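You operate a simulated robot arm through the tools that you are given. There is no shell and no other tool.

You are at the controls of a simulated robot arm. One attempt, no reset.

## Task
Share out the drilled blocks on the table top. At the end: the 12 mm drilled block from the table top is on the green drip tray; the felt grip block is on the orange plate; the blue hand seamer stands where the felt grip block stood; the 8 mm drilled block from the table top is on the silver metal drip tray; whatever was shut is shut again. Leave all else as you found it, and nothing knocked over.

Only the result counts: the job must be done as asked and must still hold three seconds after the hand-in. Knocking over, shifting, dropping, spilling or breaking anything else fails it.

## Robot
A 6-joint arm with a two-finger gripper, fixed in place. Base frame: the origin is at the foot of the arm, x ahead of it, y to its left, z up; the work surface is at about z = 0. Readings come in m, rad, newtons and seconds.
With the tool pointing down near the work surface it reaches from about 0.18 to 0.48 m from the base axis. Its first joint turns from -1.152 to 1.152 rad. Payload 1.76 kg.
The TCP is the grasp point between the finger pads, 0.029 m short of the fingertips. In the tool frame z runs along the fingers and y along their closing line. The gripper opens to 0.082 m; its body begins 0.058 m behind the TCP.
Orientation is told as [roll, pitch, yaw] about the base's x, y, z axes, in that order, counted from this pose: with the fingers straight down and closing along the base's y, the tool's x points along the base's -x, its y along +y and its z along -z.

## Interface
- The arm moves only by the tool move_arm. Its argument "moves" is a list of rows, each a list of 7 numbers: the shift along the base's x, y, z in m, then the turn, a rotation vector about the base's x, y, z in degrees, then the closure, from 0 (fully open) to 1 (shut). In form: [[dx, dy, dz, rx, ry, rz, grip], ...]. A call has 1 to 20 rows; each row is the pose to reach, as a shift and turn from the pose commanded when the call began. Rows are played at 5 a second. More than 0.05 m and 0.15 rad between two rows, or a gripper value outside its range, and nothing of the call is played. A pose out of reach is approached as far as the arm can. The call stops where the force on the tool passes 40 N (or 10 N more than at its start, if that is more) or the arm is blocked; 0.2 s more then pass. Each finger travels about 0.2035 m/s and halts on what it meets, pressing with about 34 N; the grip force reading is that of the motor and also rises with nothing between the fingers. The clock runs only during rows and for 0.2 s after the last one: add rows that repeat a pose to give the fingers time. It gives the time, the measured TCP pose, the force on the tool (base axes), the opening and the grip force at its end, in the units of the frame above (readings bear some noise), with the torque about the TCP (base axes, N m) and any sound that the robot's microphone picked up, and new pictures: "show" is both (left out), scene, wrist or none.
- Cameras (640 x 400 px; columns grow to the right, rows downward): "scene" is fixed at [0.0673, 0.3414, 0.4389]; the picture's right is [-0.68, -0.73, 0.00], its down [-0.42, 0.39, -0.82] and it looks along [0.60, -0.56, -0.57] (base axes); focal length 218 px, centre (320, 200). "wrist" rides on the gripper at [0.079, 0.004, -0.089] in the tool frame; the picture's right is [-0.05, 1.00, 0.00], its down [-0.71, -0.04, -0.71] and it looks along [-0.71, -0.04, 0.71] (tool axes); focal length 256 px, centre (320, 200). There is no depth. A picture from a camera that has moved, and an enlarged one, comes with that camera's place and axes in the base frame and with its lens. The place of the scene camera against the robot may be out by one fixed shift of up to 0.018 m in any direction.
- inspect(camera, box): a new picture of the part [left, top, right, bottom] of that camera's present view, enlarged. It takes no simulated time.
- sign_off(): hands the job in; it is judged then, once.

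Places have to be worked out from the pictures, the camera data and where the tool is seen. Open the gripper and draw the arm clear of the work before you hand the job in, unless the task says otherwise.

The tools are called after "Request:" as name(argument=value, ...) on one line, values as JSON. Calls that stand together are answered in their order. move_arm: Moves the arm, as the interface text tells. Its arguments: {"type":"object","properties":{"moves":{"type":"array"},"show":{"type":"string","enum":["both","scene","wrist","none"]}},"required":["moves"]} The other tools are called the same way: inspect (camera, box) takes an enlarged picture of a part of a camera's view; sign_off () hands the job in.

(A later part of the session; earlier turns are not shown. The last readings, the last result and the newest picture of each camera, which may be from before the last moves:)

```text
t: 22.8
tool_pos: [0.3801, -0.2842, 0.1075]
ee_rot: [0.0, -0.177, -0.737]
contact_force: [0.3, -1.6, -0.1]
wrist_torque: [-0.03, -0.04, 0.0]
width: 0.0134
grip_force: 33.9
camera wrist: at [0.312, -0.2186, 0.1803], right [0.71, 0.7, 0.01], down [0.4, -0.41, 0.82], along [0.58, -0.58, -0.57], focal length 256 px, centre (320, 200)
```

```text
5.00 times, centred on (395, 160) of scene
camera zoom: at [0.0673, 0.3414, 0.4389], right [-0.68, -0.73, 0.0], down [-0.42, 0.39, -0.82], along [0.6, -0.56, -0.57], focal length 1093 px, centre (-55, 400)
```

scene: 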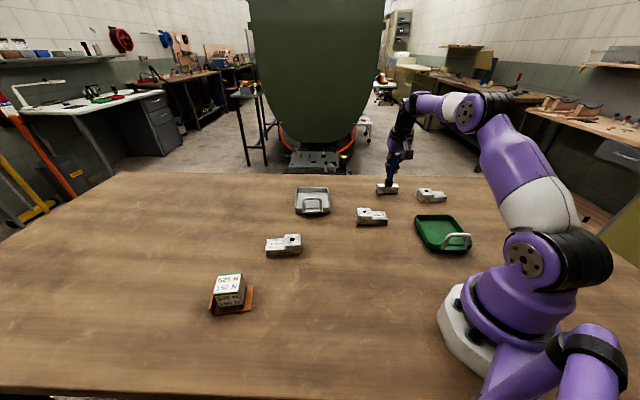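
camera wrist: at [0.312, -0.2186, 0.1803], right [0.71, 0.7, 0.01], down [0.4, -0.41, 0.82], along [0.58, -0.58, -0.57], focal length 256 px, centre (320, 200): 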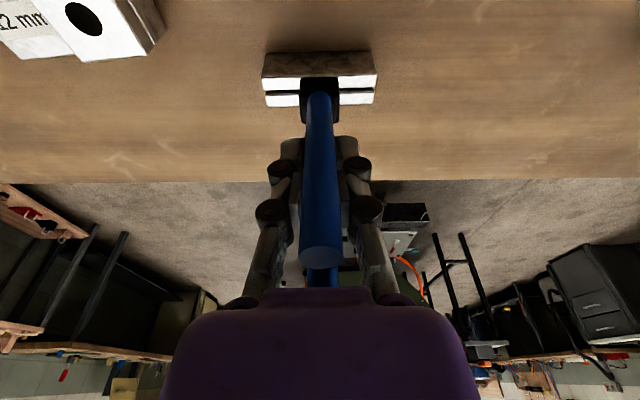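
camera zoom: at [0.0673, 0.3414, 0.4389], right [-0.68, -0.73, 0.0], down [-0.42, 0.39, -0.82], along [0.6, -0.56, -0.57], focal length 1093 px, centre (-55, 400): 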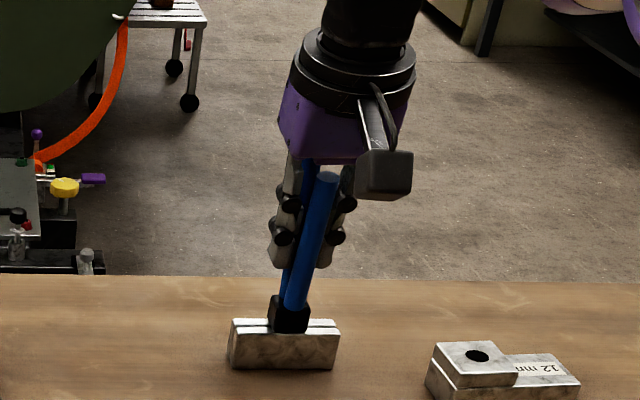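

Gripped at 13.4 mm, exactly the handle diameter. I'll lift 3 cm and check that it hangs level.

Request:
move_arm(moves=[[0, 0, 0.005, 0, 0, 0, 1], [0, 0, 0.015, 0, 0, 0, 1], [-0.004, 0.004, 0.03, 0, 0, 0, 1], [-0.004, 0.004, 0.03, 0, 0, 0, 1]], show="both")

Request:
inspect(camera="scene", box=[350, 110, 440, 200])

```text
t: 23.8
tool_pos: [0.3759, -0.2804, 0.1353]
ee_rot: [-0.001, -0.179, -0.737]
contact_force: [-0.3, -0.3, -4.0]
wrist_torque: [-0.02, 0.02, -0.04]
width: 0.0135
grip_force: 33.7
camera wrist: at [0.3075, -0.2143, 0.2104], right [0.71, 0.7, 0.01], down [0.4, -0.41, 0.82], along [0.58, -0.58, -0.57], focal length 256 px, centre (320, 200)
```

scene: 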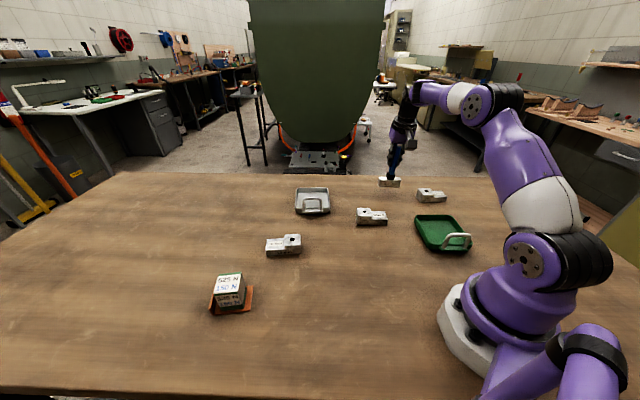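
wrist: 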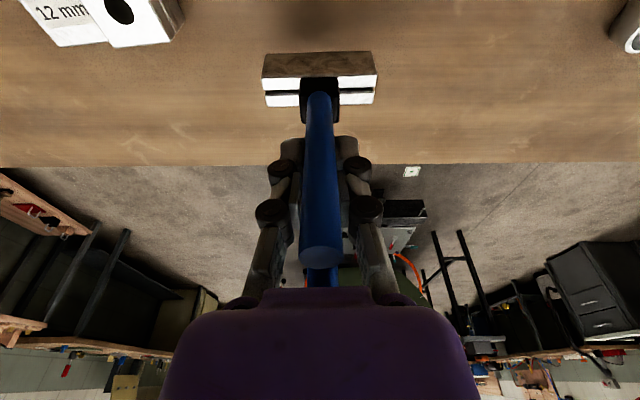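

```text
4.44 times, centred on (395, 155) of scene
camera zoom: at [0.0673, 0.3414, 0.4389], right [-0.68, -0.73, 0.0], down [-0.42, 0.39, -0.82], along [0.6, -0.56, -0.57], focal length 971 px, centre (-13, 400)
```

zoom: 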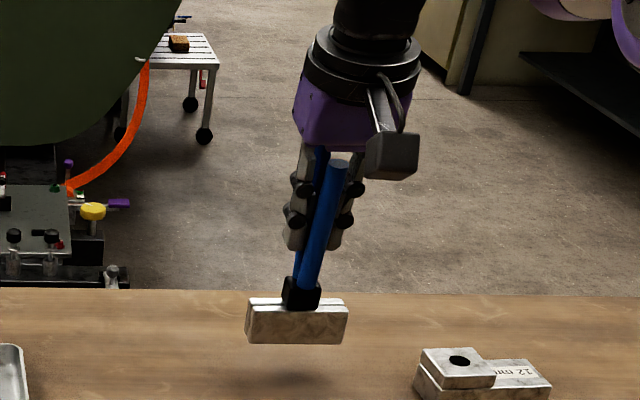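

The seamer hangs securely with no slip. I'll pull in and up, then carry it around to above the block's old spot [0.2256, 0.155], turning 70° with the arm.

Request:
move_arm(moves=[[-0.02, 0.018, 0.03, 0, 0, 0, 1], [-0.04, 0.036, 0.055, 0, 0, 0, 1], [-0.06, 0.056, 0.08, 0, 0, 0, 1], [-0.07, 0.09, 0.09, 0, 0, 7, 1], [-0.08, 0.13, 0.095, 0, 0, 14, 1], [-0.09, 0.17, 0.095, 0, 0, 21, 1], [-0.1, 0.21, 0.095, 0, 0, 28, 1], [-0.11, 0.25, 0.095, 0, 0, 35, 1], [-0.115, 0.29, 0.095, 0, 0, 42, 1], [-0.12, 0.33, 0.095, 0, 0, 49, 1], [-0.13, 0.37, 0.095, 0, 0, 56, 1], [-0.141, 0.405, 0.085, 0, 0, 63, 1], [-0.152, 0.4348, 0.07, 0, 0, 70, 1], [-0.152, 0.4348, 0.07, 0, 0, 70, 1], [-0.152, 0.4348, 0.07, 0, 0, 70, 1]], show="both")

Request:
inspect(camera="scene", box=[260, 180, 400, 320])

```text
t: 27.0
tool_pos: [0.2241, 0.1549, 0.2051]
ee_rot: [-0.001, -0.179, 0.486]
contact_force: [0.2, 0.8, -3.5]
wrist_torque: [0.02, 0.02, 0.01]
width: 0.0136
grip_force: 34.6
camera wrist: at [0.1376, 0.1138, 0.2799], right [-0.42, 0.91, 0.01], down [0.52, 0.23, 0.82], along [0.74, 0.35, -0.57], focal length 256 px, centre (320, 200)
```

scene: 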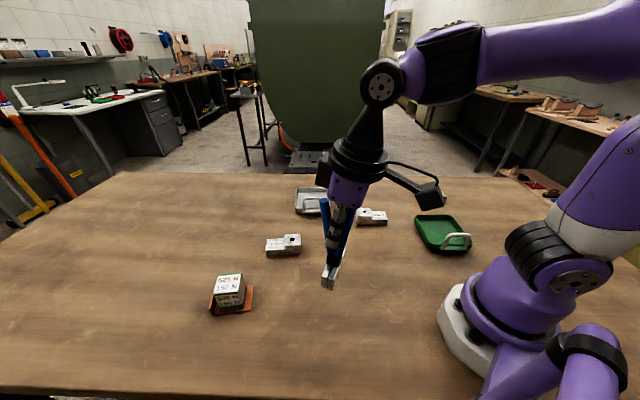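
wrist: 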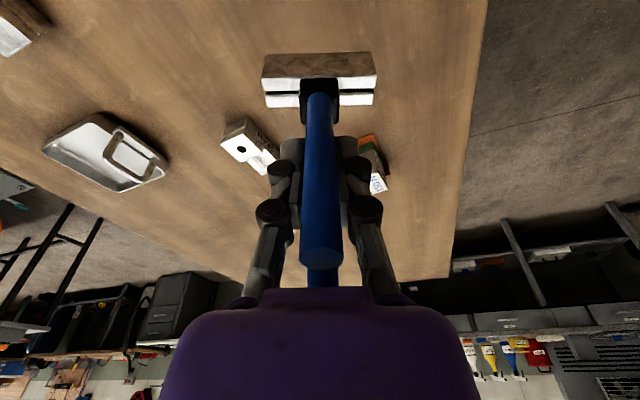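

```text
2.86 times, centred on (330, 250) of scene
camera zoom: at [0.0673, 0.3415, 0.4389], right [-0.68, -0.73, 0.0], down [-0.42, 0.39, -0.82], along [0.6, -0.56, -0.57], focal length 624 px, centre (291, 57)
```

zoom: 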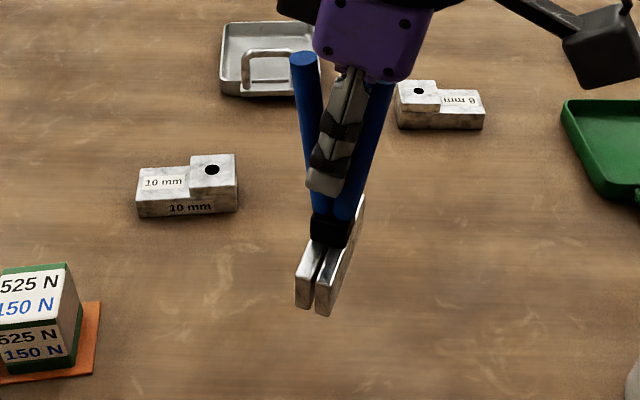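

It arrived over the target spot with the seamer still upright. I'll lower to about 3 mm above contact.

Request:
move_arm(moves=[[0, 0, -0.03, 0, 0, 0, 1], [0, 0, -0.06, 0, 0, 0, 1], [0, 0, -0.085, 0, 0, 0, 1], [0, 0, -0.096, 0, 0, 0, 1], [0, 0, -0.096, 0, 0, 0, 1]], show="both")

Request:
inspect(camera="scene", box=[270, 220, 390, 330])

```text
t: 28.2
tool_pos: [0.224, 0.1537, 0.1097]
ee_rot: [0.001, -0.177, 0.486]
contact_force: [-0.3, 0.4, -3.2]
wrist_torque: [0.02, 0.04, -0.01]
width: 0.0134
grip_force: 34.1
camera wrist: at [0.1374, 0.1139, 0.1837], right [-0.42, 0.91, 0.01], down [0.52, 0.23, 0.82], along [0.74, 0.35, -0.57], focal length 256 px, centre (320, 200)
```

scene: 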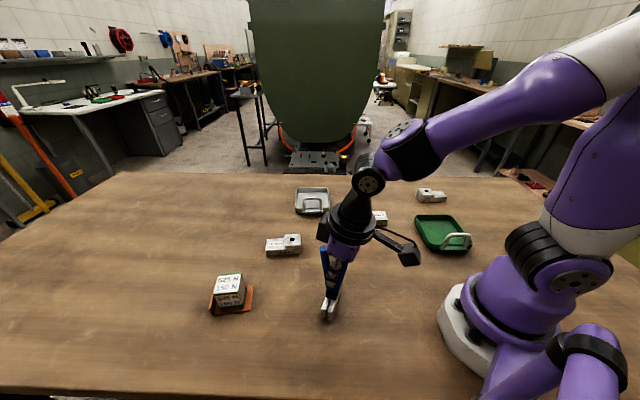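
wrist: 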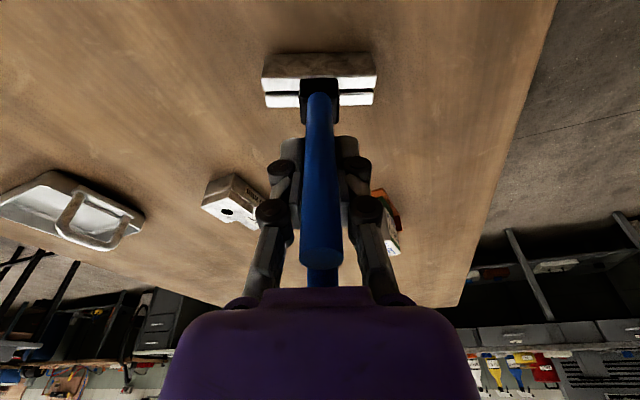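

```text
3.64 times, centred on (330, 275) of scene
camera zoom: at [0.0673, 0.3414, 0.4389], right [-0.68, -0.73, 0.0], down [-0.42, 0.39, -0.82], along [0.6, -0.56, -0.57], focal length 795 px, centre (284, -73)
```

zoom: 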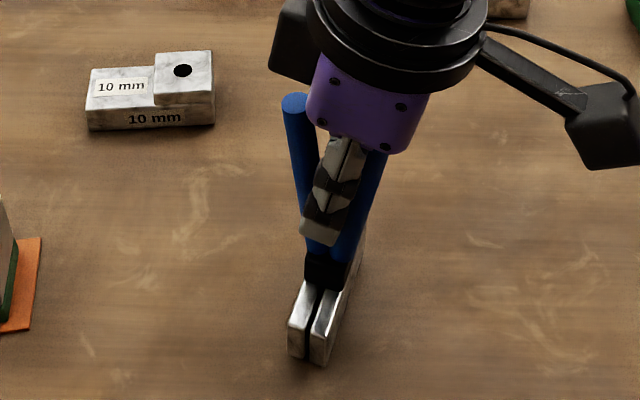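

Position looks right against the block's old footprint. Lowering in small steps to feel for contact.

Request:
move_arm(moves=[[0, 0, -0.0015, 0, 0, 0, 1], [0, 0, -0.003, 0, 0, 0, 1], [0, 0, -0.003, 0, 0, 0, 1]], show="none")

```text
t: 29.0
tool_pos: [0.2246, 0.1556, 0.1064]
ee_rot: [0.0, -0.177, 0.484]
contact_force: [-0.3, 0.7, -4.3]
wrist_torque: [-0.02, -0.01, -0.01]
width: 0.0135
grip_force: 34.1
```

Request:
move_arm(moves=[[0, 0, -0.001, 0, 0, 0, 1], [0, 0, -0.001, 0, 0, 0, 1]], show="none")

```text
t: 29.6
tool_pos: [0.2247, 0.155, 0.1059]
ee_rot: [-0.001, -0.179, 0.485]
contact_force: [-4.3, -2.8, 14.6]
wrist_torque: [-0.32, 0.56, 0.01]
width: 0.0136
grip_force: 34.2
```

Contact is made, about 18 N of press. I'll ease up half a millimetre before releasing.

Request:
move_arm(moves=[[0, 0, 0.0006, 0, 0, 0, 1], [0, 0, 0.0006, 0, 0, 0, 1]], show="none")

```text
t: 30.2
tool_pos: [0.2243, 0.155, 0.1049]
ee_rot: [0.0, -0.178, 0.486]
contact_force: [0.2, 0.6, -2.9]
wrist_torque: [0.04, -0.04, 0.0]
width: 0.0134
grip_force: 34.3
```

Nearly weightless contact now. I'll open slowly and rise straight up with fingers fully open.

Request:
move_arm(moves=[[0, 0, 0, 0, 0, 0, 0.75], [0, 0, 0, 0, 0, 0, 0.5], [0, 0, 0, 0, 0, 0, 0.2], [0, 0, 0, 0, 0, 0, 0], [0, 0, 0, 0, 0, 0, 0]], show="both")

Request:
inspect(camera="scene", box=[270, 220, 390, 330])

```text
t: 31.4
tool_pos: [0.2233, 0.1551, 0.1064]
ee_rot: [0.001, -0.179, 0.486]
contact_force: [-0.6, 0.2, 0.4]
wrist_torque: [-0.01, 0.03, -0.03]
width: 0.0821
grip_force: 0.1
camera wrist: at [0.1376, 0.1138, 0.1802], right [-0.42, 0.91, 0.01], down [0.52, 0.23, 0.82], along [0.74, 0.35, -0.57], focal length 256 px, centre (320, 200)
```

scene: 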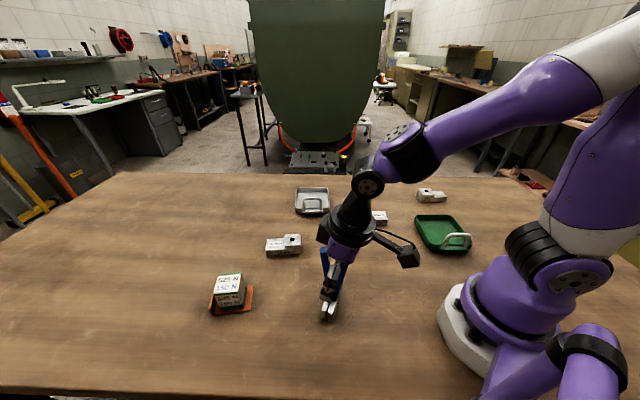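
wrist: 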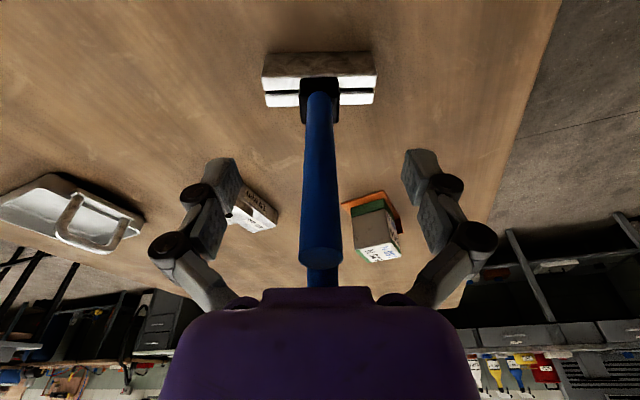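

```text
3.64 times, centred on (330, 275) of scene
camera zoom: at [0.0673, 0.3414, 0.4389], right [-0.68, -0.73, 0.0], down [-0.42, 0.39, -0.82], along [0.6, -0.56, -0.57], focal length 795 px, centre (284, -73)
```

zoom: 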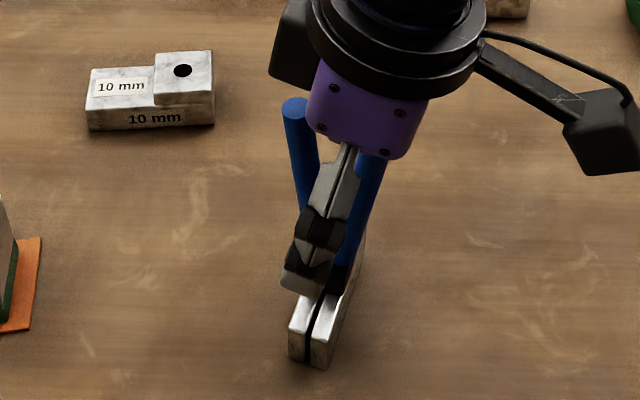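

The seamer stands free at the old spot. I'll rise straight up and level the tool.

Request:
move_arm(moves=[[0, 0, 0.03, 0, 0, 0, 0], [0, 0, 0.065, 0, 0, 0, 0], [0, 0, 0.1, 0, 0, 0, 0], [0, 0, 0.13, 0, 0, 0, 0], [-0.005, -0.02, 0.15, -2.4, 4.5, 0, 0], [-0.01, -0.04, 0.16, -4.75, 9.02, 0, 0], [-0.01, -0.04, 0.16, -4.75, 9.02, 0, 0]], show="both")

Request:
inspect(camera="scene", box=[270, 220, 390, 330])

```text
t: 33.0
tool_pos: [0.2125, 0.1145, 0.2668]
ee_rot: [-0.003, 0.0, 0.486]
contact_force: [0.1, -0.8, 0.3]
wrist_torque: [-0.01, 0.0, -0.01]
width: 0.0819
grip_force: 0.1
camera wrist: at [0.1389, 0.0803, 0.3559], right [-0.42, 0.91, 0.0], down [0.64, 0.3, 0.71], along [0.64, 0.3, -0.71], focal length 256 px, centre (320, 200)
```

scene: 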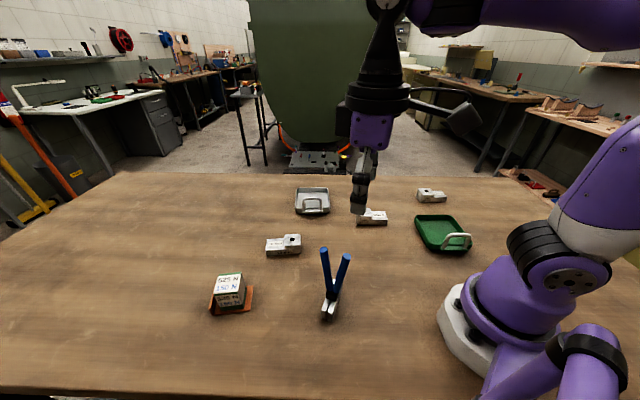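
wrist: 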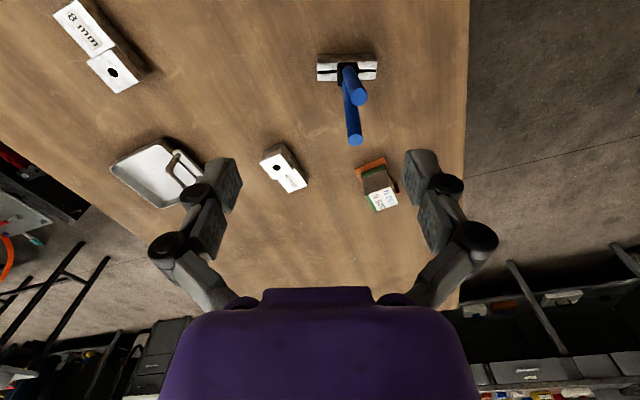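

```text
3.64 times, centred on (330, 275) of scene
camera zoom: at [0.0673, 0.3414, 0.4389], right [-0.68, -0.73, 0.0], down [-0.42, 0.39, -0.82], along [0.6, -0.56, -0.57], focal length 795 px, centre (284, -73)
```

zoom: 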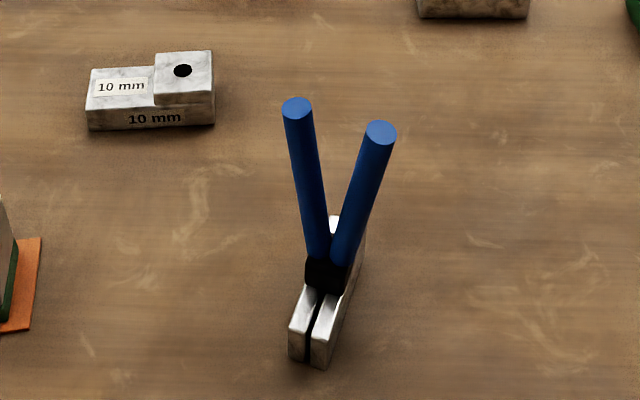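

The seamer stands upright at the target. Now I'll swing over to the right side to view the 12 mm block and the green tray together.

Request:
move_arm(moves=[[-0.0039, -0.0259, 0, 0, 0, -7.45, 0], [-0.0077, -0.0517, 0, 0, 0, -14.9, 0], [-0.0116, -0.0776, 0, 0, 0, -22.4, 0], [-0.0155, -0.1035, 0, 0, 0, -29.8, 0], [-0.0193, -0.1293, 0, 0, 0, -37.3, 0], [-0.0232, -0.1552, 0, 0, 0, -44.7, 0], [-0.027, -0.181, 0, 0, 0, -52.2, 0], [-0.0309, -0.2069, 0, 0, 0, -59.6, 0], [-0.0348, -0.2328, 0, 0, 0, -67.1, 0], [-0.0386, -0.2586, 0, 0, 0, -74.5, 0], [-0.0425, -0.2845, 0, 0, 0, -82, 0], [-0.0425, -0.2845, 0, 0, 0, -82, 0]], show="both")

```text
t: 35.6
tool_pos: [0.172, -0.1701, 0.265]
ee_rot: [0.001, 0.0, -0.947]
contact_force: [0.0, -0.3, 1.1]
wrist_torque: [-0.03, 0.02, -0.01]
width: 0.0821
grip_force: 0.1
camera wrist: at [0.1268, -0.1043, 0.3553], right [0.84, 0.54, 0.0], down [0.38, -0.6, 0.71], along [0.38, -0.6, -0.71], focal length 256 px, centre (320, 200)
```

scene: 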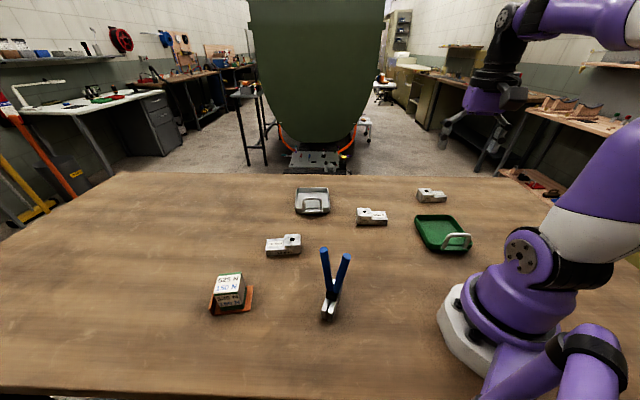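
wrist: 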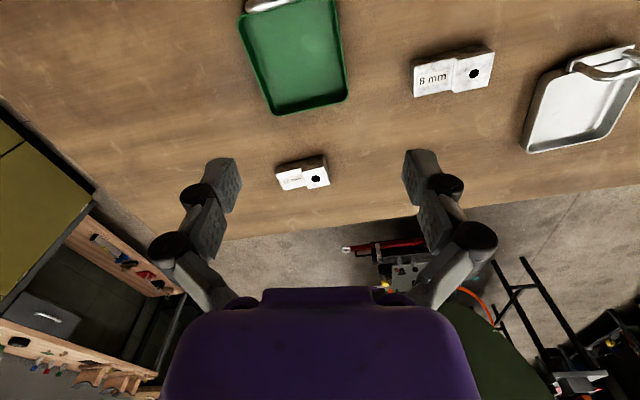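

The green tray, both blocks and the silver tray are all visible. I'll enlarge each for measurement.

Request:
inspect(camera="wrist", box=[220, 0, 380, 130])

Request:
inspect(camera="wrist", box=[260, 145, 350, 200])

Request:
inspect(camera="wrist", box=[400, 30, 510, 110])

Request:
inspect(camera="wrist", box=[500, 30, 640, 170])

Request:
inspect(camera="scene", box=[405, 205, 485, 260])

Request:
inspect(camera="scene", box=[285, 175, 345, 225])

```text
3.08 times, centred on (300, 65) of wrist
camera zoom: at [0.1268, -0.1043, 0.3553], right [0.84, 0.54, 0.0], down [0.38, -0.6, 0.71], along [0.38, -0.6, -0.71], focal length 788 px, centre (382, 615)
```

zoom: 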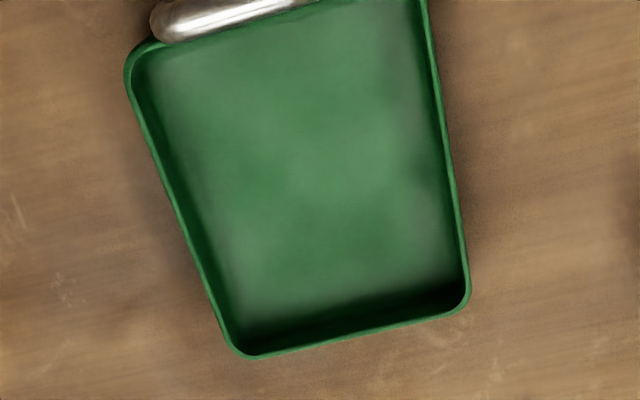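

```text
7.11 times, centred on (305, 172) of wrist
camera zoom: at [0.1268, -0.1043, 0.3553], right [0.84, 0.54, 0.0], down [0.38, -0.6, 0.71], along [0.38, -0.6, -0.71], focal length 1820 px, centre (427, 396)
```

zoom: 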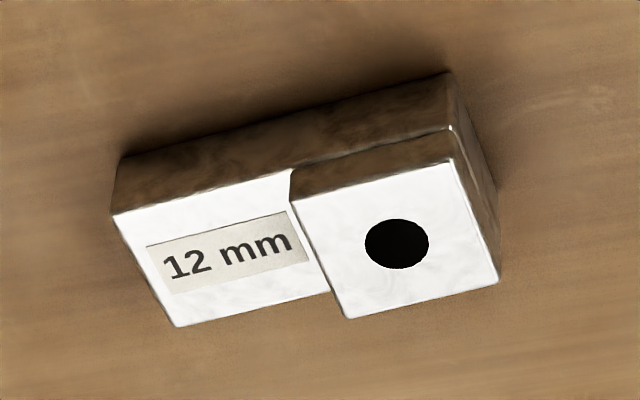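

```text
5.00 times, centred on (455, 70) of wrist
camera zoom: at [0.1268, -0.1043, 0.3553], right [0.84, 0.54, 0.0], down [0.38, -0.6, 0.71], along [0.38, -0.6, -0.71], focal length 1280 px, centre (-355, 850)
```

zoom: 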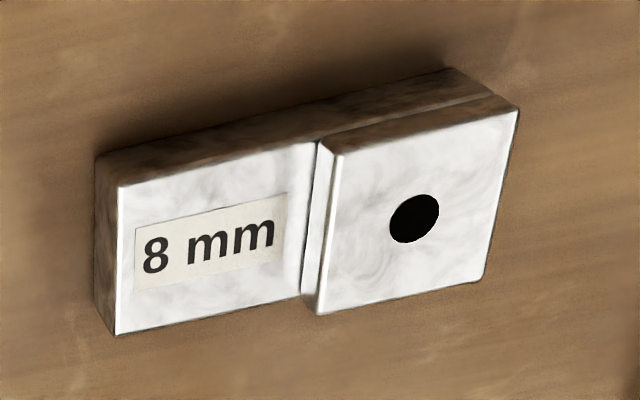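

```text
2.86 times, centred on (570, 100) of wrist
camera zoom: at [0.1268, -0.1043, 0.3553], right [0.84, 0.54, 0.0], down [0.38, -0.6, 0.71], along [0.38, -0.6, -0.71], focal length 731 px, centre (-394, 486)
```

zoom: 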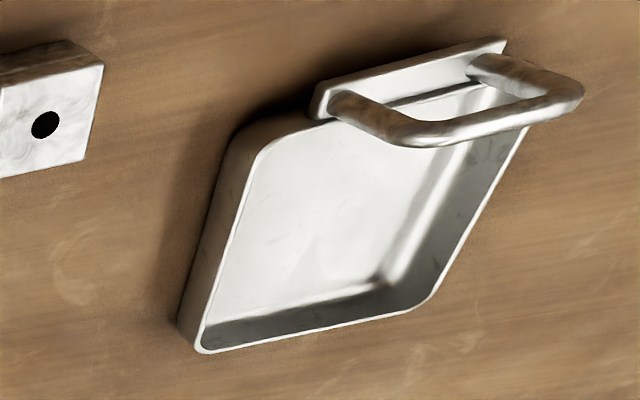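

```text
7.27 times, centred on (445, 232) of scene
camera zoom: at [0.0673, 0.3414, 0.4389], right [-0.68, -0.73, 0.0], down [-0.42, 0.39, -0.82], along [0.6, -0.56, -0.57], focal length 1589 px, centre (-589, -36)
```

zoom: 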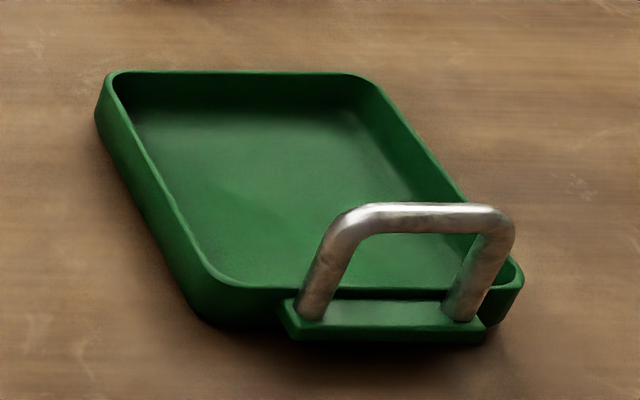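

```text
8.00 times, centred on (315, 200) of scene
camera zoom: at [0.0673, 0.3414, 0.4389], right [-0.68, -0.73, 0.0], down [-0.42, 0.39, -0.82], along [0.6, -0.56, -0.57], focal length 1748 px, centre (360, 200)
```

zoom: 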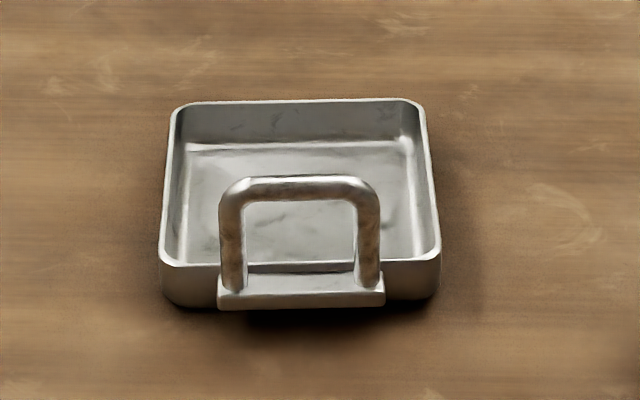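

Measured: green tray centre ≈ [0.160, −0.205] with long axis about −44°. The 12 mm block (84 × 38 mm, heights 22/35 mm) has its long axis at about 50° and its balance point near [0.255, −0.350]. I'll go above that block with the closing line across its width.

Request:
move_arm(moves=[[0.0085, -0.018, -0.008, 0, 0, -7.54, 0], [0.017, -0.036, -0.016, 0, 0, -15.08, 0], [0.0255, -0.0541, -0.024, 0, 0, -22.6, 0], [0.034, -0.0721, -0.035, 0, 0, -30.2, 0], [0.0426, -0.0902, -0.048, 0, 0, -37.7, 0], [0.0511, -0.1082, -0.063, 0, 0, -45.2, 0], [0.0596, -0.1262, -0.08, 0, 0, -52.8, 0], [0.0681, -0.1442, -0.095, 0, 0, -60.3, 0], [0.0766, -0.1623, -0.11, 0, 0, -67.9, 0], [0.0851, -0.1803, -0.1268, 0, 0, -75.4, 0], [0.0851, -0.1803, -0.1268, 0, 0, -75.4, 0], [0.0851, -0.1803, -0.1268, 0, 0, -75.4, 0]], show="both")

Request:
inspect(camera="wrist", box=[240, 20, 400, 140])

```text
t: 38.2
tool_pos: [0.2567, -0.3487, 0.1384]
ee_rot: [-0.001, 0.001, -2.264]
contact_force: [-0.3, 0.4, 0.2]
wrist_torque: [-0.04, 0.02, 0.02]
width: 0.0821
grip_force: 0.1
camera wrist: at [0.309, -0.292, 0.2288], right [0.73, -0.68, 0.0], down [-0.48, -0.52, 0.71], along [-0.48, -0.52, -0.71], focal length 256 px, centre (320, 200)
```

scene: 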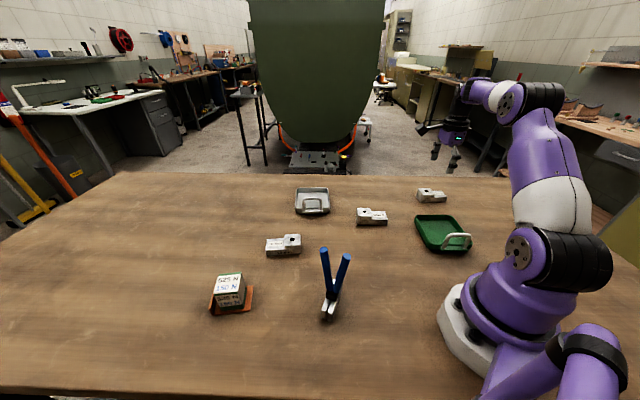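
wrist: 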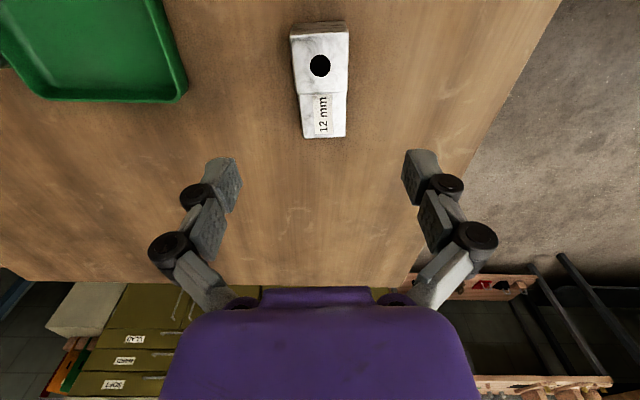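

```text
3.33 times, centred on (320, 80) of wrist
camera zoom: at [0.309, -0.292, 0.2288], right [0.73, -0.68, 0.0], down [-0.48, -0.52, 0.71], along [-0.48, -0.52, -0.71], focal length 853 px, centre (320, 600)
```

zoom: 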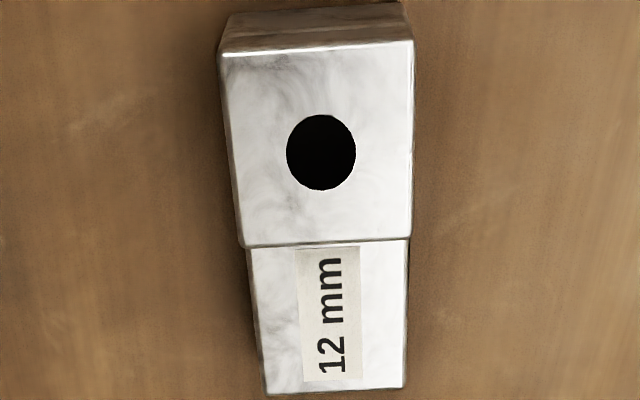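

The block is aligned between the fingers, tool point over the step (its balance point), lateral offset only ~1 mm. I'll descend to z ≈ 0.034 and close.

Request:
move_arm(moves=[[0.0008, -0.0006, -0.035, 0, 0, 0, 0], [0.0008, -0.0006, -0.07, 0, 0, 0, 0], [0.0008, -0.0006, -0.095, 0, 0, 0, 0], [0.0008, -0.0006, -0.106, 0, 0, 0, 0], [0.0008, -0.0006, -0.106, 0, 0, 0, 0], [0.0008, -0.0006, -0.106, 0, 0, 0, 0.3], [0.0008, -0.0006, -0.106, 0, 0, 0, 0.5], [0.0008, -0.0006, -0.106, 0, 0, 0, 1], [0.0008, -0.0006, -0.106, 0, 0, 0, 1], [0.0008, -0.0006, -0.106, 0, 0, 0, 1]], show="both")

Request:
inspect(camera="scene", box=[390, 140, 480, 220])

```text
t: 40.4
tool_pos: [0.2562, -0.35, 0.0334]
ee_rot: [0.0, -0.001, -2.263]
contact_force: [2.6, -2.2, 2.1]
wrist_torque: [0.12, 0.0, -0.01]
width: 0.04
grip_force: 34.2
camera wrist: at [0.309, -0.2931, 0.1229], right [0.74, -0.68, 0.0], down [-0.48, -0.52, 0.71], along [-0.48, -0.52, -0.71], focal length 256 px, centre (320, 200)
```

scene: 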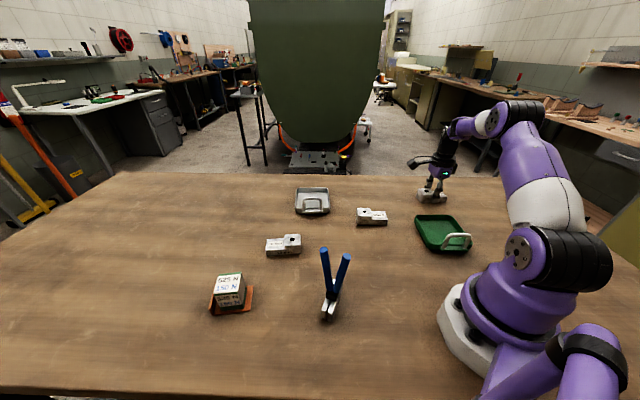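
wrist: 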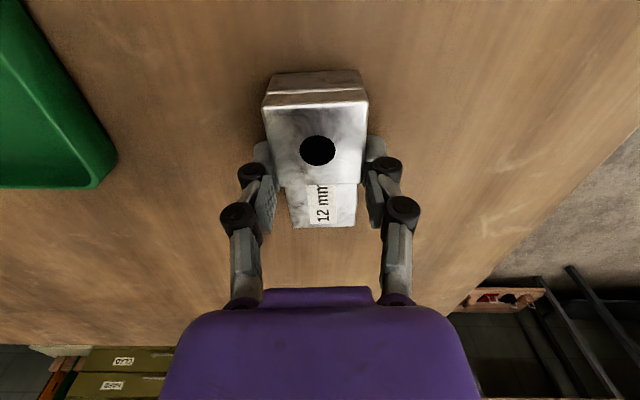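

```text
5.00 times, centred on (435, 180) of scene
camera zoom: at [0.0673, 0.3414, 0.4389], right [-0.68, -0.73, 0.0], down [-0.42, 0.39, -0.82], along [0.6, -0.56, -0.57], focal length 1093 px, centre (-255, 300)
```

zoom: 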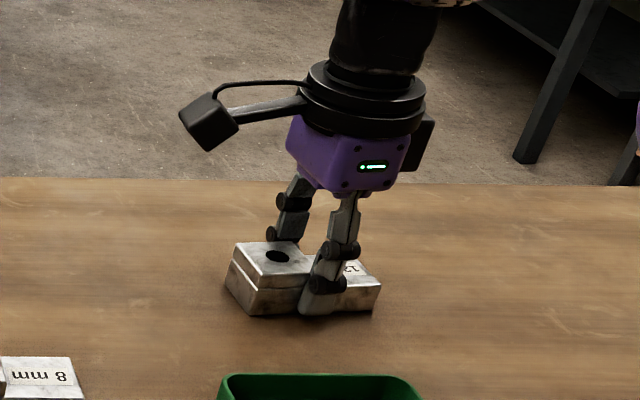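

Gripped at 40 mm width. Lifting 9 cm and checking.

Request:
move_arm(moves=[[0, 0, 0.01, 0, 0, 0, 1], [0, 0, 0.03, 0, 0, 0, 1], [0, 0, 0.06, 0, 0, 0, 1], [0, 0, 0.09, 0, 0, 0, 1], [0, 0, 0.09, 0, 0, 0, 1]], show="both")

```text
t: 41.6
tool_pos: [0.2568, -0.3504, 0.1228]
ee_rot: [0.0, 0.0, -2.263]
contact_force: [-0.4, 0.0, -4.0]
wrist_torque: [0.03, 0.0, -0.03]
width: 0.0401
grip_force: 33.6
camera wrist: at [0.3093, -0.293, 0.2128], right [0.74, -0.68, 0.0], down [-0.48, -0.52, 0.71], along [-0.48, -0.52, -0.71], focal length 256 px, centre (320, 200)
```

scene: 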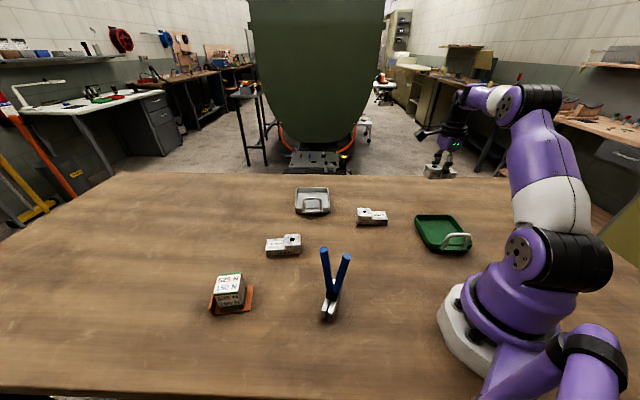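
wrist: 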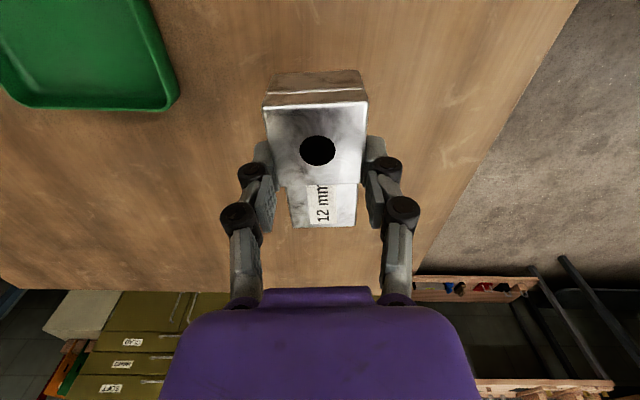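

Load steady at about 4 N, no slip. I'll carry it over the green tray, turning 86° so the block lies along the tray's long axis.

Request:
move_arm(moves=[[-0.0083, 0.0124, 0.01, 0, 0, 7.18, 1], [-0.0166, 0.0247, 0.02, 0, 0, 14.35, 1], [-0.0248, 0.0371, 0.03, 0, 0, 21.5, 1], [-0.0331, 0.0494, 0.036, 0, 0, 28.7, 1], [-0.0414, 0.0618, 0.036, 0, 0, 35.9, 1], [-0.0497, 0.0742, 0.036, 0, 0, 43.1, 1], [-0.0579, 0.0865, 0.036, 0, 0, 50.2, 1], [-0.0662, 0.0989, 0.036, 0, 0, 57.4, 1], [-0.0745, 0.1112, 0.036, 0, 0, 64.6, 1], [-0.0828, 0.1236, 0.036, 0, 0, 71.8, 1], [-0.091, 0.1359, 0.036, 0, 0, 78.9, 1], [-0.0993, 0.1483, 0.036, 0, 0, 86.1, 1], [-0.0993, 0.1483, 0.036, 0, 0, 86.1, 1], [-0.0993, 0.1483, 0.036, 0, 0, 86.1, 1]], show="both")

Request:
inspect(camera="scene", box=[400, 170, 500, 270])

Request:
inspect(camera="wrist", box=[200, 0, 440, 240])

```text
t: 44.6
tool_pos: [0.157, -0.2025, 0.1594]
ee_rot: [0.001, -0.002, -0.756]
contact_force: [0.8, 1.4, -4.9]
wrist_torque: [0.02, 0.04, 0.03]
width: 0.04
grip_force: 34.0
camera wrist: at [0.1012, -0.1454, 0.2493], right [0.73, 0.69, 0.0], down [0.49, -0.51, 0.71], along [0.49, -0.51, -0.71], focal length 256 px, centre (320, 200)
```

scene: 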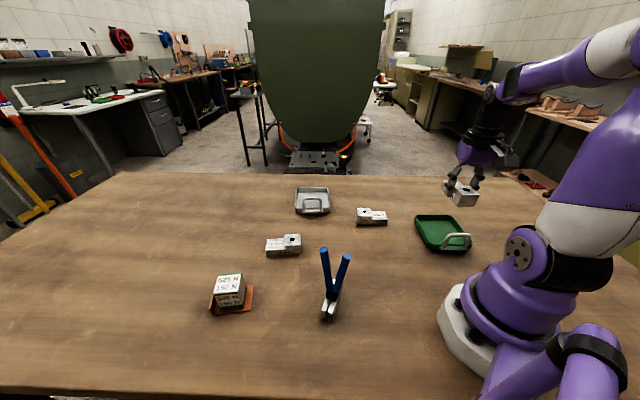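
wrist: 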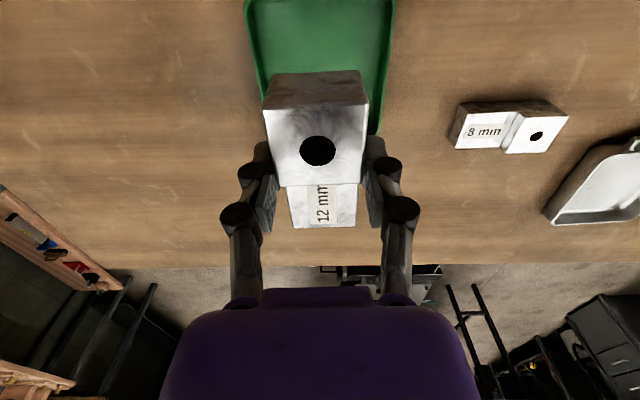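

```text
4.00 times, centred on (450, 220) of scene
camera zoom: at [0.0673, 0.3414, 0.4389], right [-0.68, -0.73, 0.0], down [-0.42, 0.39, -0.82], along [0.6, -0.56, -0.57], focal length 874 px, centre (-200, 120)
```

zoom: 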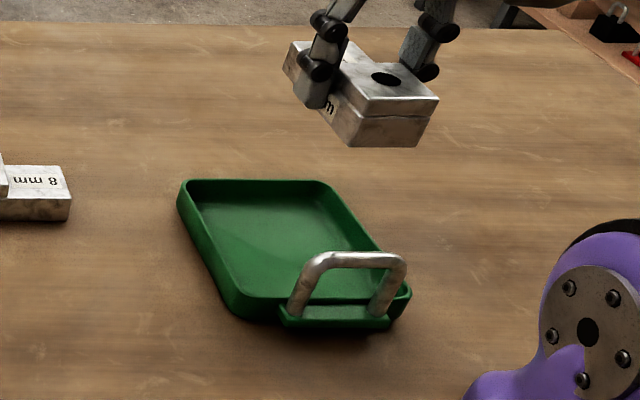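

```text
1.67 times, centred on (320, 120) of wrist
camera zoom: at [0.1012, -0.1454, 0.2493], right [0.73, 0.69, 0.0], down [0.49, -0.51, 0.71], along [0.49, -0.51, -0.71], focal length 427 px, centre (320, 333)
```

zoom: 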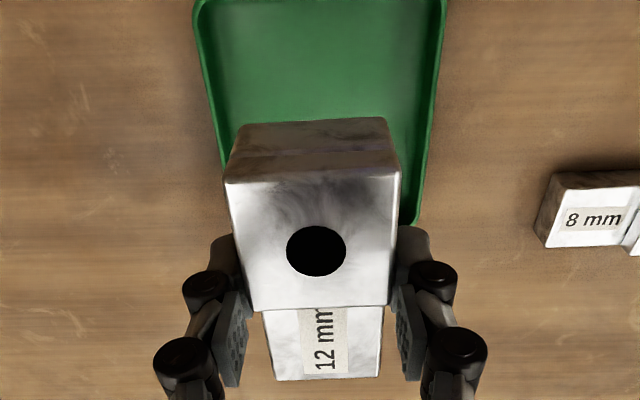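

Over the tray, everything lines up: rims parallel to the tool, tray centre within ~1 mm laterally, with ~1 cm to spare at both ends. I'll lower to a few mm above the tray floor.

Request:
move_arm(moves=[[0.0007, 0.0007, -0.03, 0, 0, 0, 1], [0.0007, 0.0007, -0.06, 0, 0, 0, 1], [0.0007, 0.0007, -0.09, 0, 0, 0, 1], [0.0007, 0.0007, -0.11, 0, 0, 0, 1], [0.0007, 0.0007, -0.117, 0, 0, 0, 1], [0.0007, 0.0007, -0.117, 0, 0, 0, 1]], show="both")

Request:
inspect(camera="scene", box=[400, 170, 500, 270])

```text
t: 46.0
tool_pos: [0.1585, -0.2019, 0.042]
ee_rot: [0.0, 0.0, -0.758]
contact_force: [-0.4, 0.0, -4.1]
wrist_torque: [0.01, -0.02, 0.0]
width: 0.0399
grip_force: 34.6
camera wrist: at [0.1025, -0.1451, 0.1319], right [0.73, 0.69, 0.0], down [0.49, -0.51, 0.71], along [0.49, -0.51, -0.71], focal length 256 px, centre (320, 200)
```

scene: 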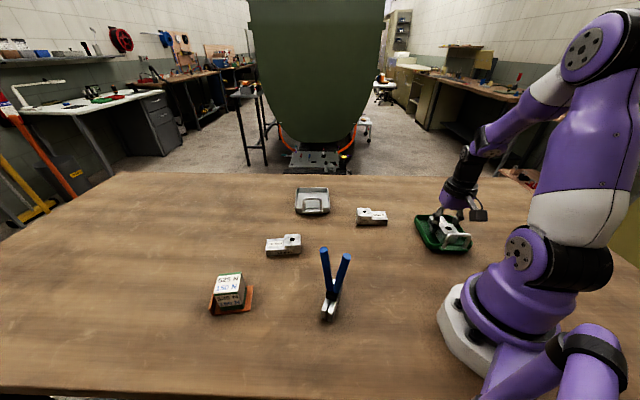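
wrist: 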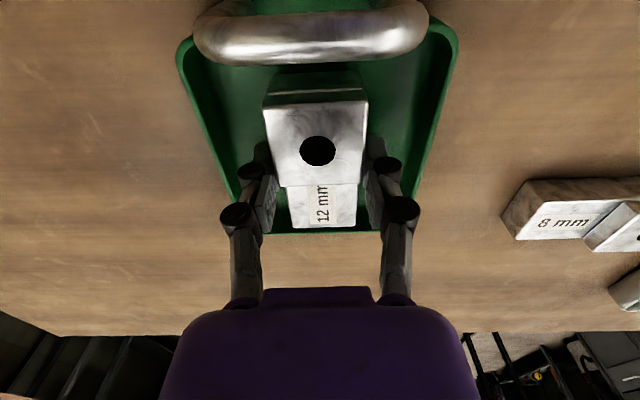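

```text
4.00 times, centred on (450, 220) of scene
camera zoom: at [0.0673, 0.3414, 0.4389], right [-0.68, -0.73, 0.0], down [-0.42, 0.39, -0.82], along [0.6, -0.56, -0.57], focal length 874 px, centre (-200, 120)
```

zoom: 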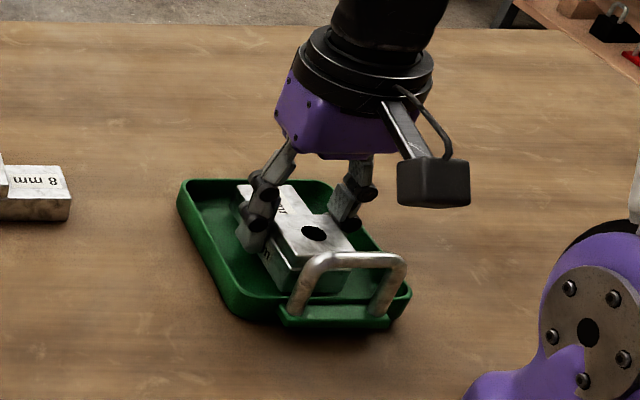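

The block is inside the tray, still hovering. Lowering gently to feel the floor.

Request:
move_arm(moves=[[0, 0, -0.0015, 0, 0, 0, 1], [0, 0, -0.003, 0, 0, 0, 1], [0, 0, -0.003, 0, 0, 0, 1]], show="none")

```text
t: 46.8
tool_pos: [0.1589, -0.2027, 0.0394]
ee_rot: [0.0, 0.001, -0.759]
contact_force: [1.3, 0.2, -3.9]
wrist_torque: [0.0, 0.02, 0.02]
width: 0.04
grip_force: 33.8
```

Request:
move_arm(moves=[[0, 0, -0.001, 0, 0, 0, 1], [0, 0, -0.0015, 0, 0, 0, 1], [0, 0, -0.0015, 0, 0, 0, 1]], show="none")

```text
t: 47.6
tool_pos: [0.1587, -0.2019, 0.0368]
ee_rot: [0.001, 0.0, -0.758]
contact_force: [-0.1, 0.7, -4.8]
wrist_torque: [0.03, 0.01, 0.04]
width: 0.0399
grip_force: 33.8
```

Still free at z ≈ 0.037–0.038. One more millimetre.

Request:
move_arm(moves=[[0, 0, -0.001, 0, 0, 0, 1], [0, 0, -0.001, 0, 0, 0, 1]], show="none")

```text
t: 48.2
tool_pos: [0.1581, -0.2013, 0.0379]
ee_rot: [0.0, 0.001, -0.761]
contact_force: [-1.5, -0.5, 2.8]
wrist_torque: [0.02, -0.06, 0.01]
width: 0.04
grip_force: 34.1
```

Contact force turned positive, so the block rests on the tray floor. I'll open only partway (to keep the fingers off the tray walls) and rise.

Request:
move_arm(moves=[[0, 0, 0, 0, 0, 0, 0.42], [0, 0, 0, 0, 0, 0, 0.35], [0, 0, 0, 0, 0, 0, 0.35], [0, 0, 0.02, 0, 0, 0, 0.35], [0, 0, 0.05, 0, 0, 0, 0.35], [0, 0, 0.09, 0, 0, 0, 0.35], [0, 0, 0.13, 0, 0, 0, 0.2], [0, 0, 0.17, 0, 0, 0, 0], [0, 0, 0.17, 0, 0, 0, 0]], show="both")

Request:
inspect(camera="scene", box=[400, 170, 500, 270])

```text
t: 50.2
tool_pos: [0.1569, -0.2, 0.2074]
ee_rot: [0.001, 0.0, -0.759]
contact_force: [-0.5, -0.5, -0.7]
wrist_torque: [0.01, -0.01, 0.03]
width: 0.082
grip_force: 0.1
camera wrist: at [0.1015, -0.1445, 0.2968], right [0.73, 0.69, 0.0], down [0.49, -0.51, 0.71], along [0.49, -0.51, -0.71], focal length 256 px, centre (320, 200)
```

scene: 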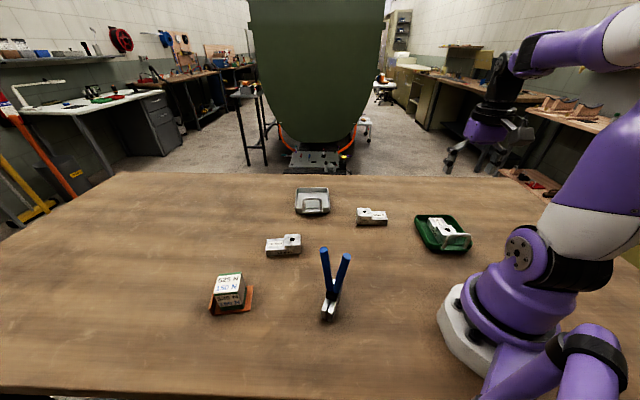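
wrist: 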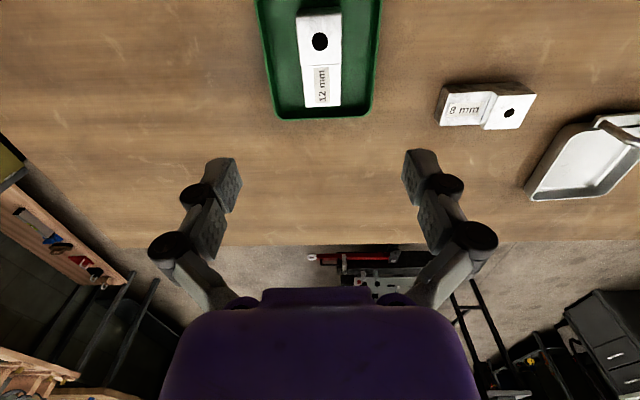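

```text
4.00 times, centred on (450, 220) of scene
camera zoom: at [0.0673, 0.3414, 0.4389], right [-0.68, -0.73, 0.0], down [-0.42, 0.39, -0.82], along [0.6, -0.56, -0.57], focal length 874 px, centre (-200, 120)
```

zoom: 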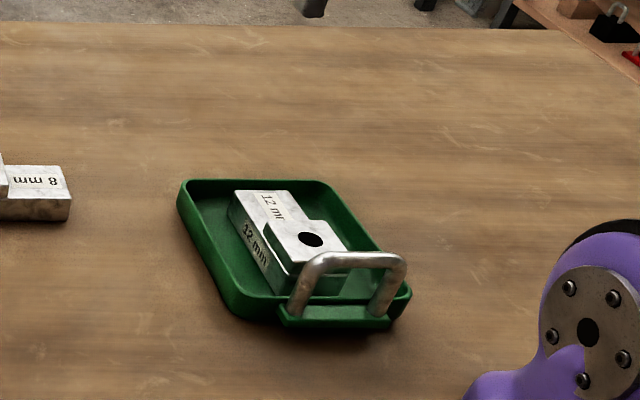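

The 12 mm block rests neatly in the green tray. Next I'll move the camera to view the silver tray and the 8 mm block from closer.

Request:
move_arm(moves=[[0.0247, 0.023, 0.01, 0, 0, 5.5, 0], [0.0494, 0.046, 0.02, 0, 0, 11, 0], [0.0741, 0.069, 0.03, 0, 0, 16.5, 0], [0.0989, 0.092, 0.035, 0, 0, 22, 0], [0.1236, 0.115, 0.035, 0, 0, 27.5, 0], [0.1483, 0.138, 0.035, 0, 0, 33, 0], [0.173, 0.161, 0.035, 0, 0, 38.5, 0], [0.173, 0.161, 0.035, 0, 0, 38.5, 0]], show="wrist")

Request:
inspect(camera="wrist", box=[220, 60, 420, 220])

Request:
inspect(camera="wrist", box=[140, 0, 300, 120])

```text
t: 52.0
tool_pos: [0.3312, -0.0383, 0.2416]
ee_rot: [0.0, -0.001, -0.086]
contact_force: [-0.2, 0.2, -0.4]
wrist_torque: [0.02, 0.02, 0.0]
width: 0.0819
grip_force: 0.2
camera wrist: at [0.2518, -0.0289, 0.3309], right [0.14, 0.99, 0.0], down [0.7, -0.1, 0.71], along [0.7, -0.1, -0.71], focal length 256 px, centre (320, 200)
```

wrist: 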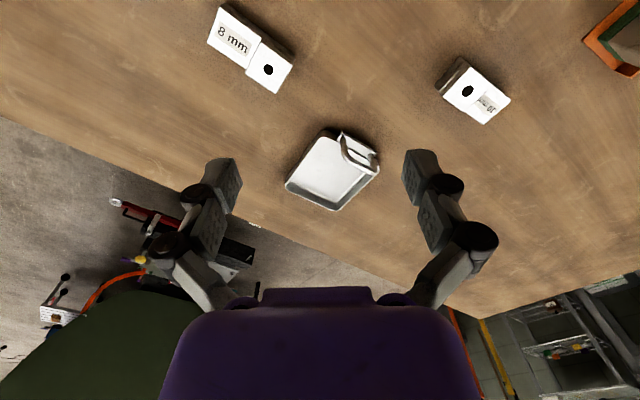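

```text
2.50 times, centred on (320, 140) of wrist
camera zoom: at [0.2518, -0.0289, 0.3309], right [0.14, 0.99, 0.0], down [0.7, -0.1, 0.71], along [0.7, -0.1, -0.71], focal length 640 px, centre (320, 350)
```

zoom: 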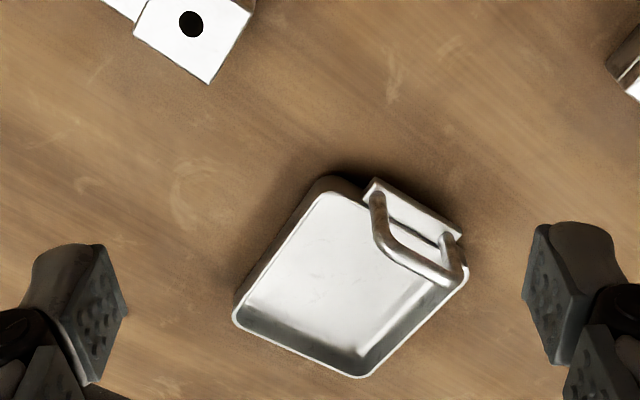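

```text
3.33 times, centred on (220, 60) of wrist
camera zoom: at [0.2518, -0.0289, 0.3309], right [0.14, 0.99, 0.0], down [0.7, -0.1, 0.71], along [0.7, -0.1, -0.71], focal length 853 px, centre (653, 667)
```

zoom: 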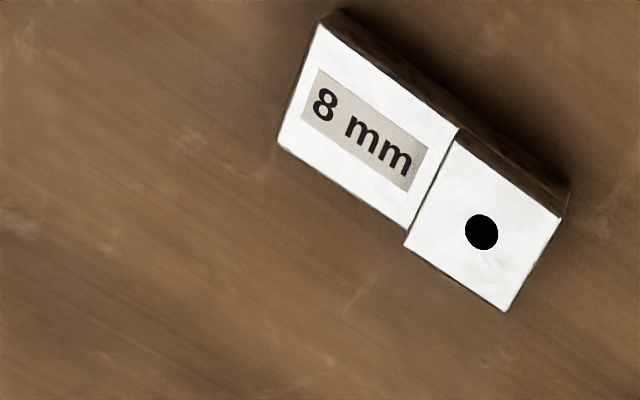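

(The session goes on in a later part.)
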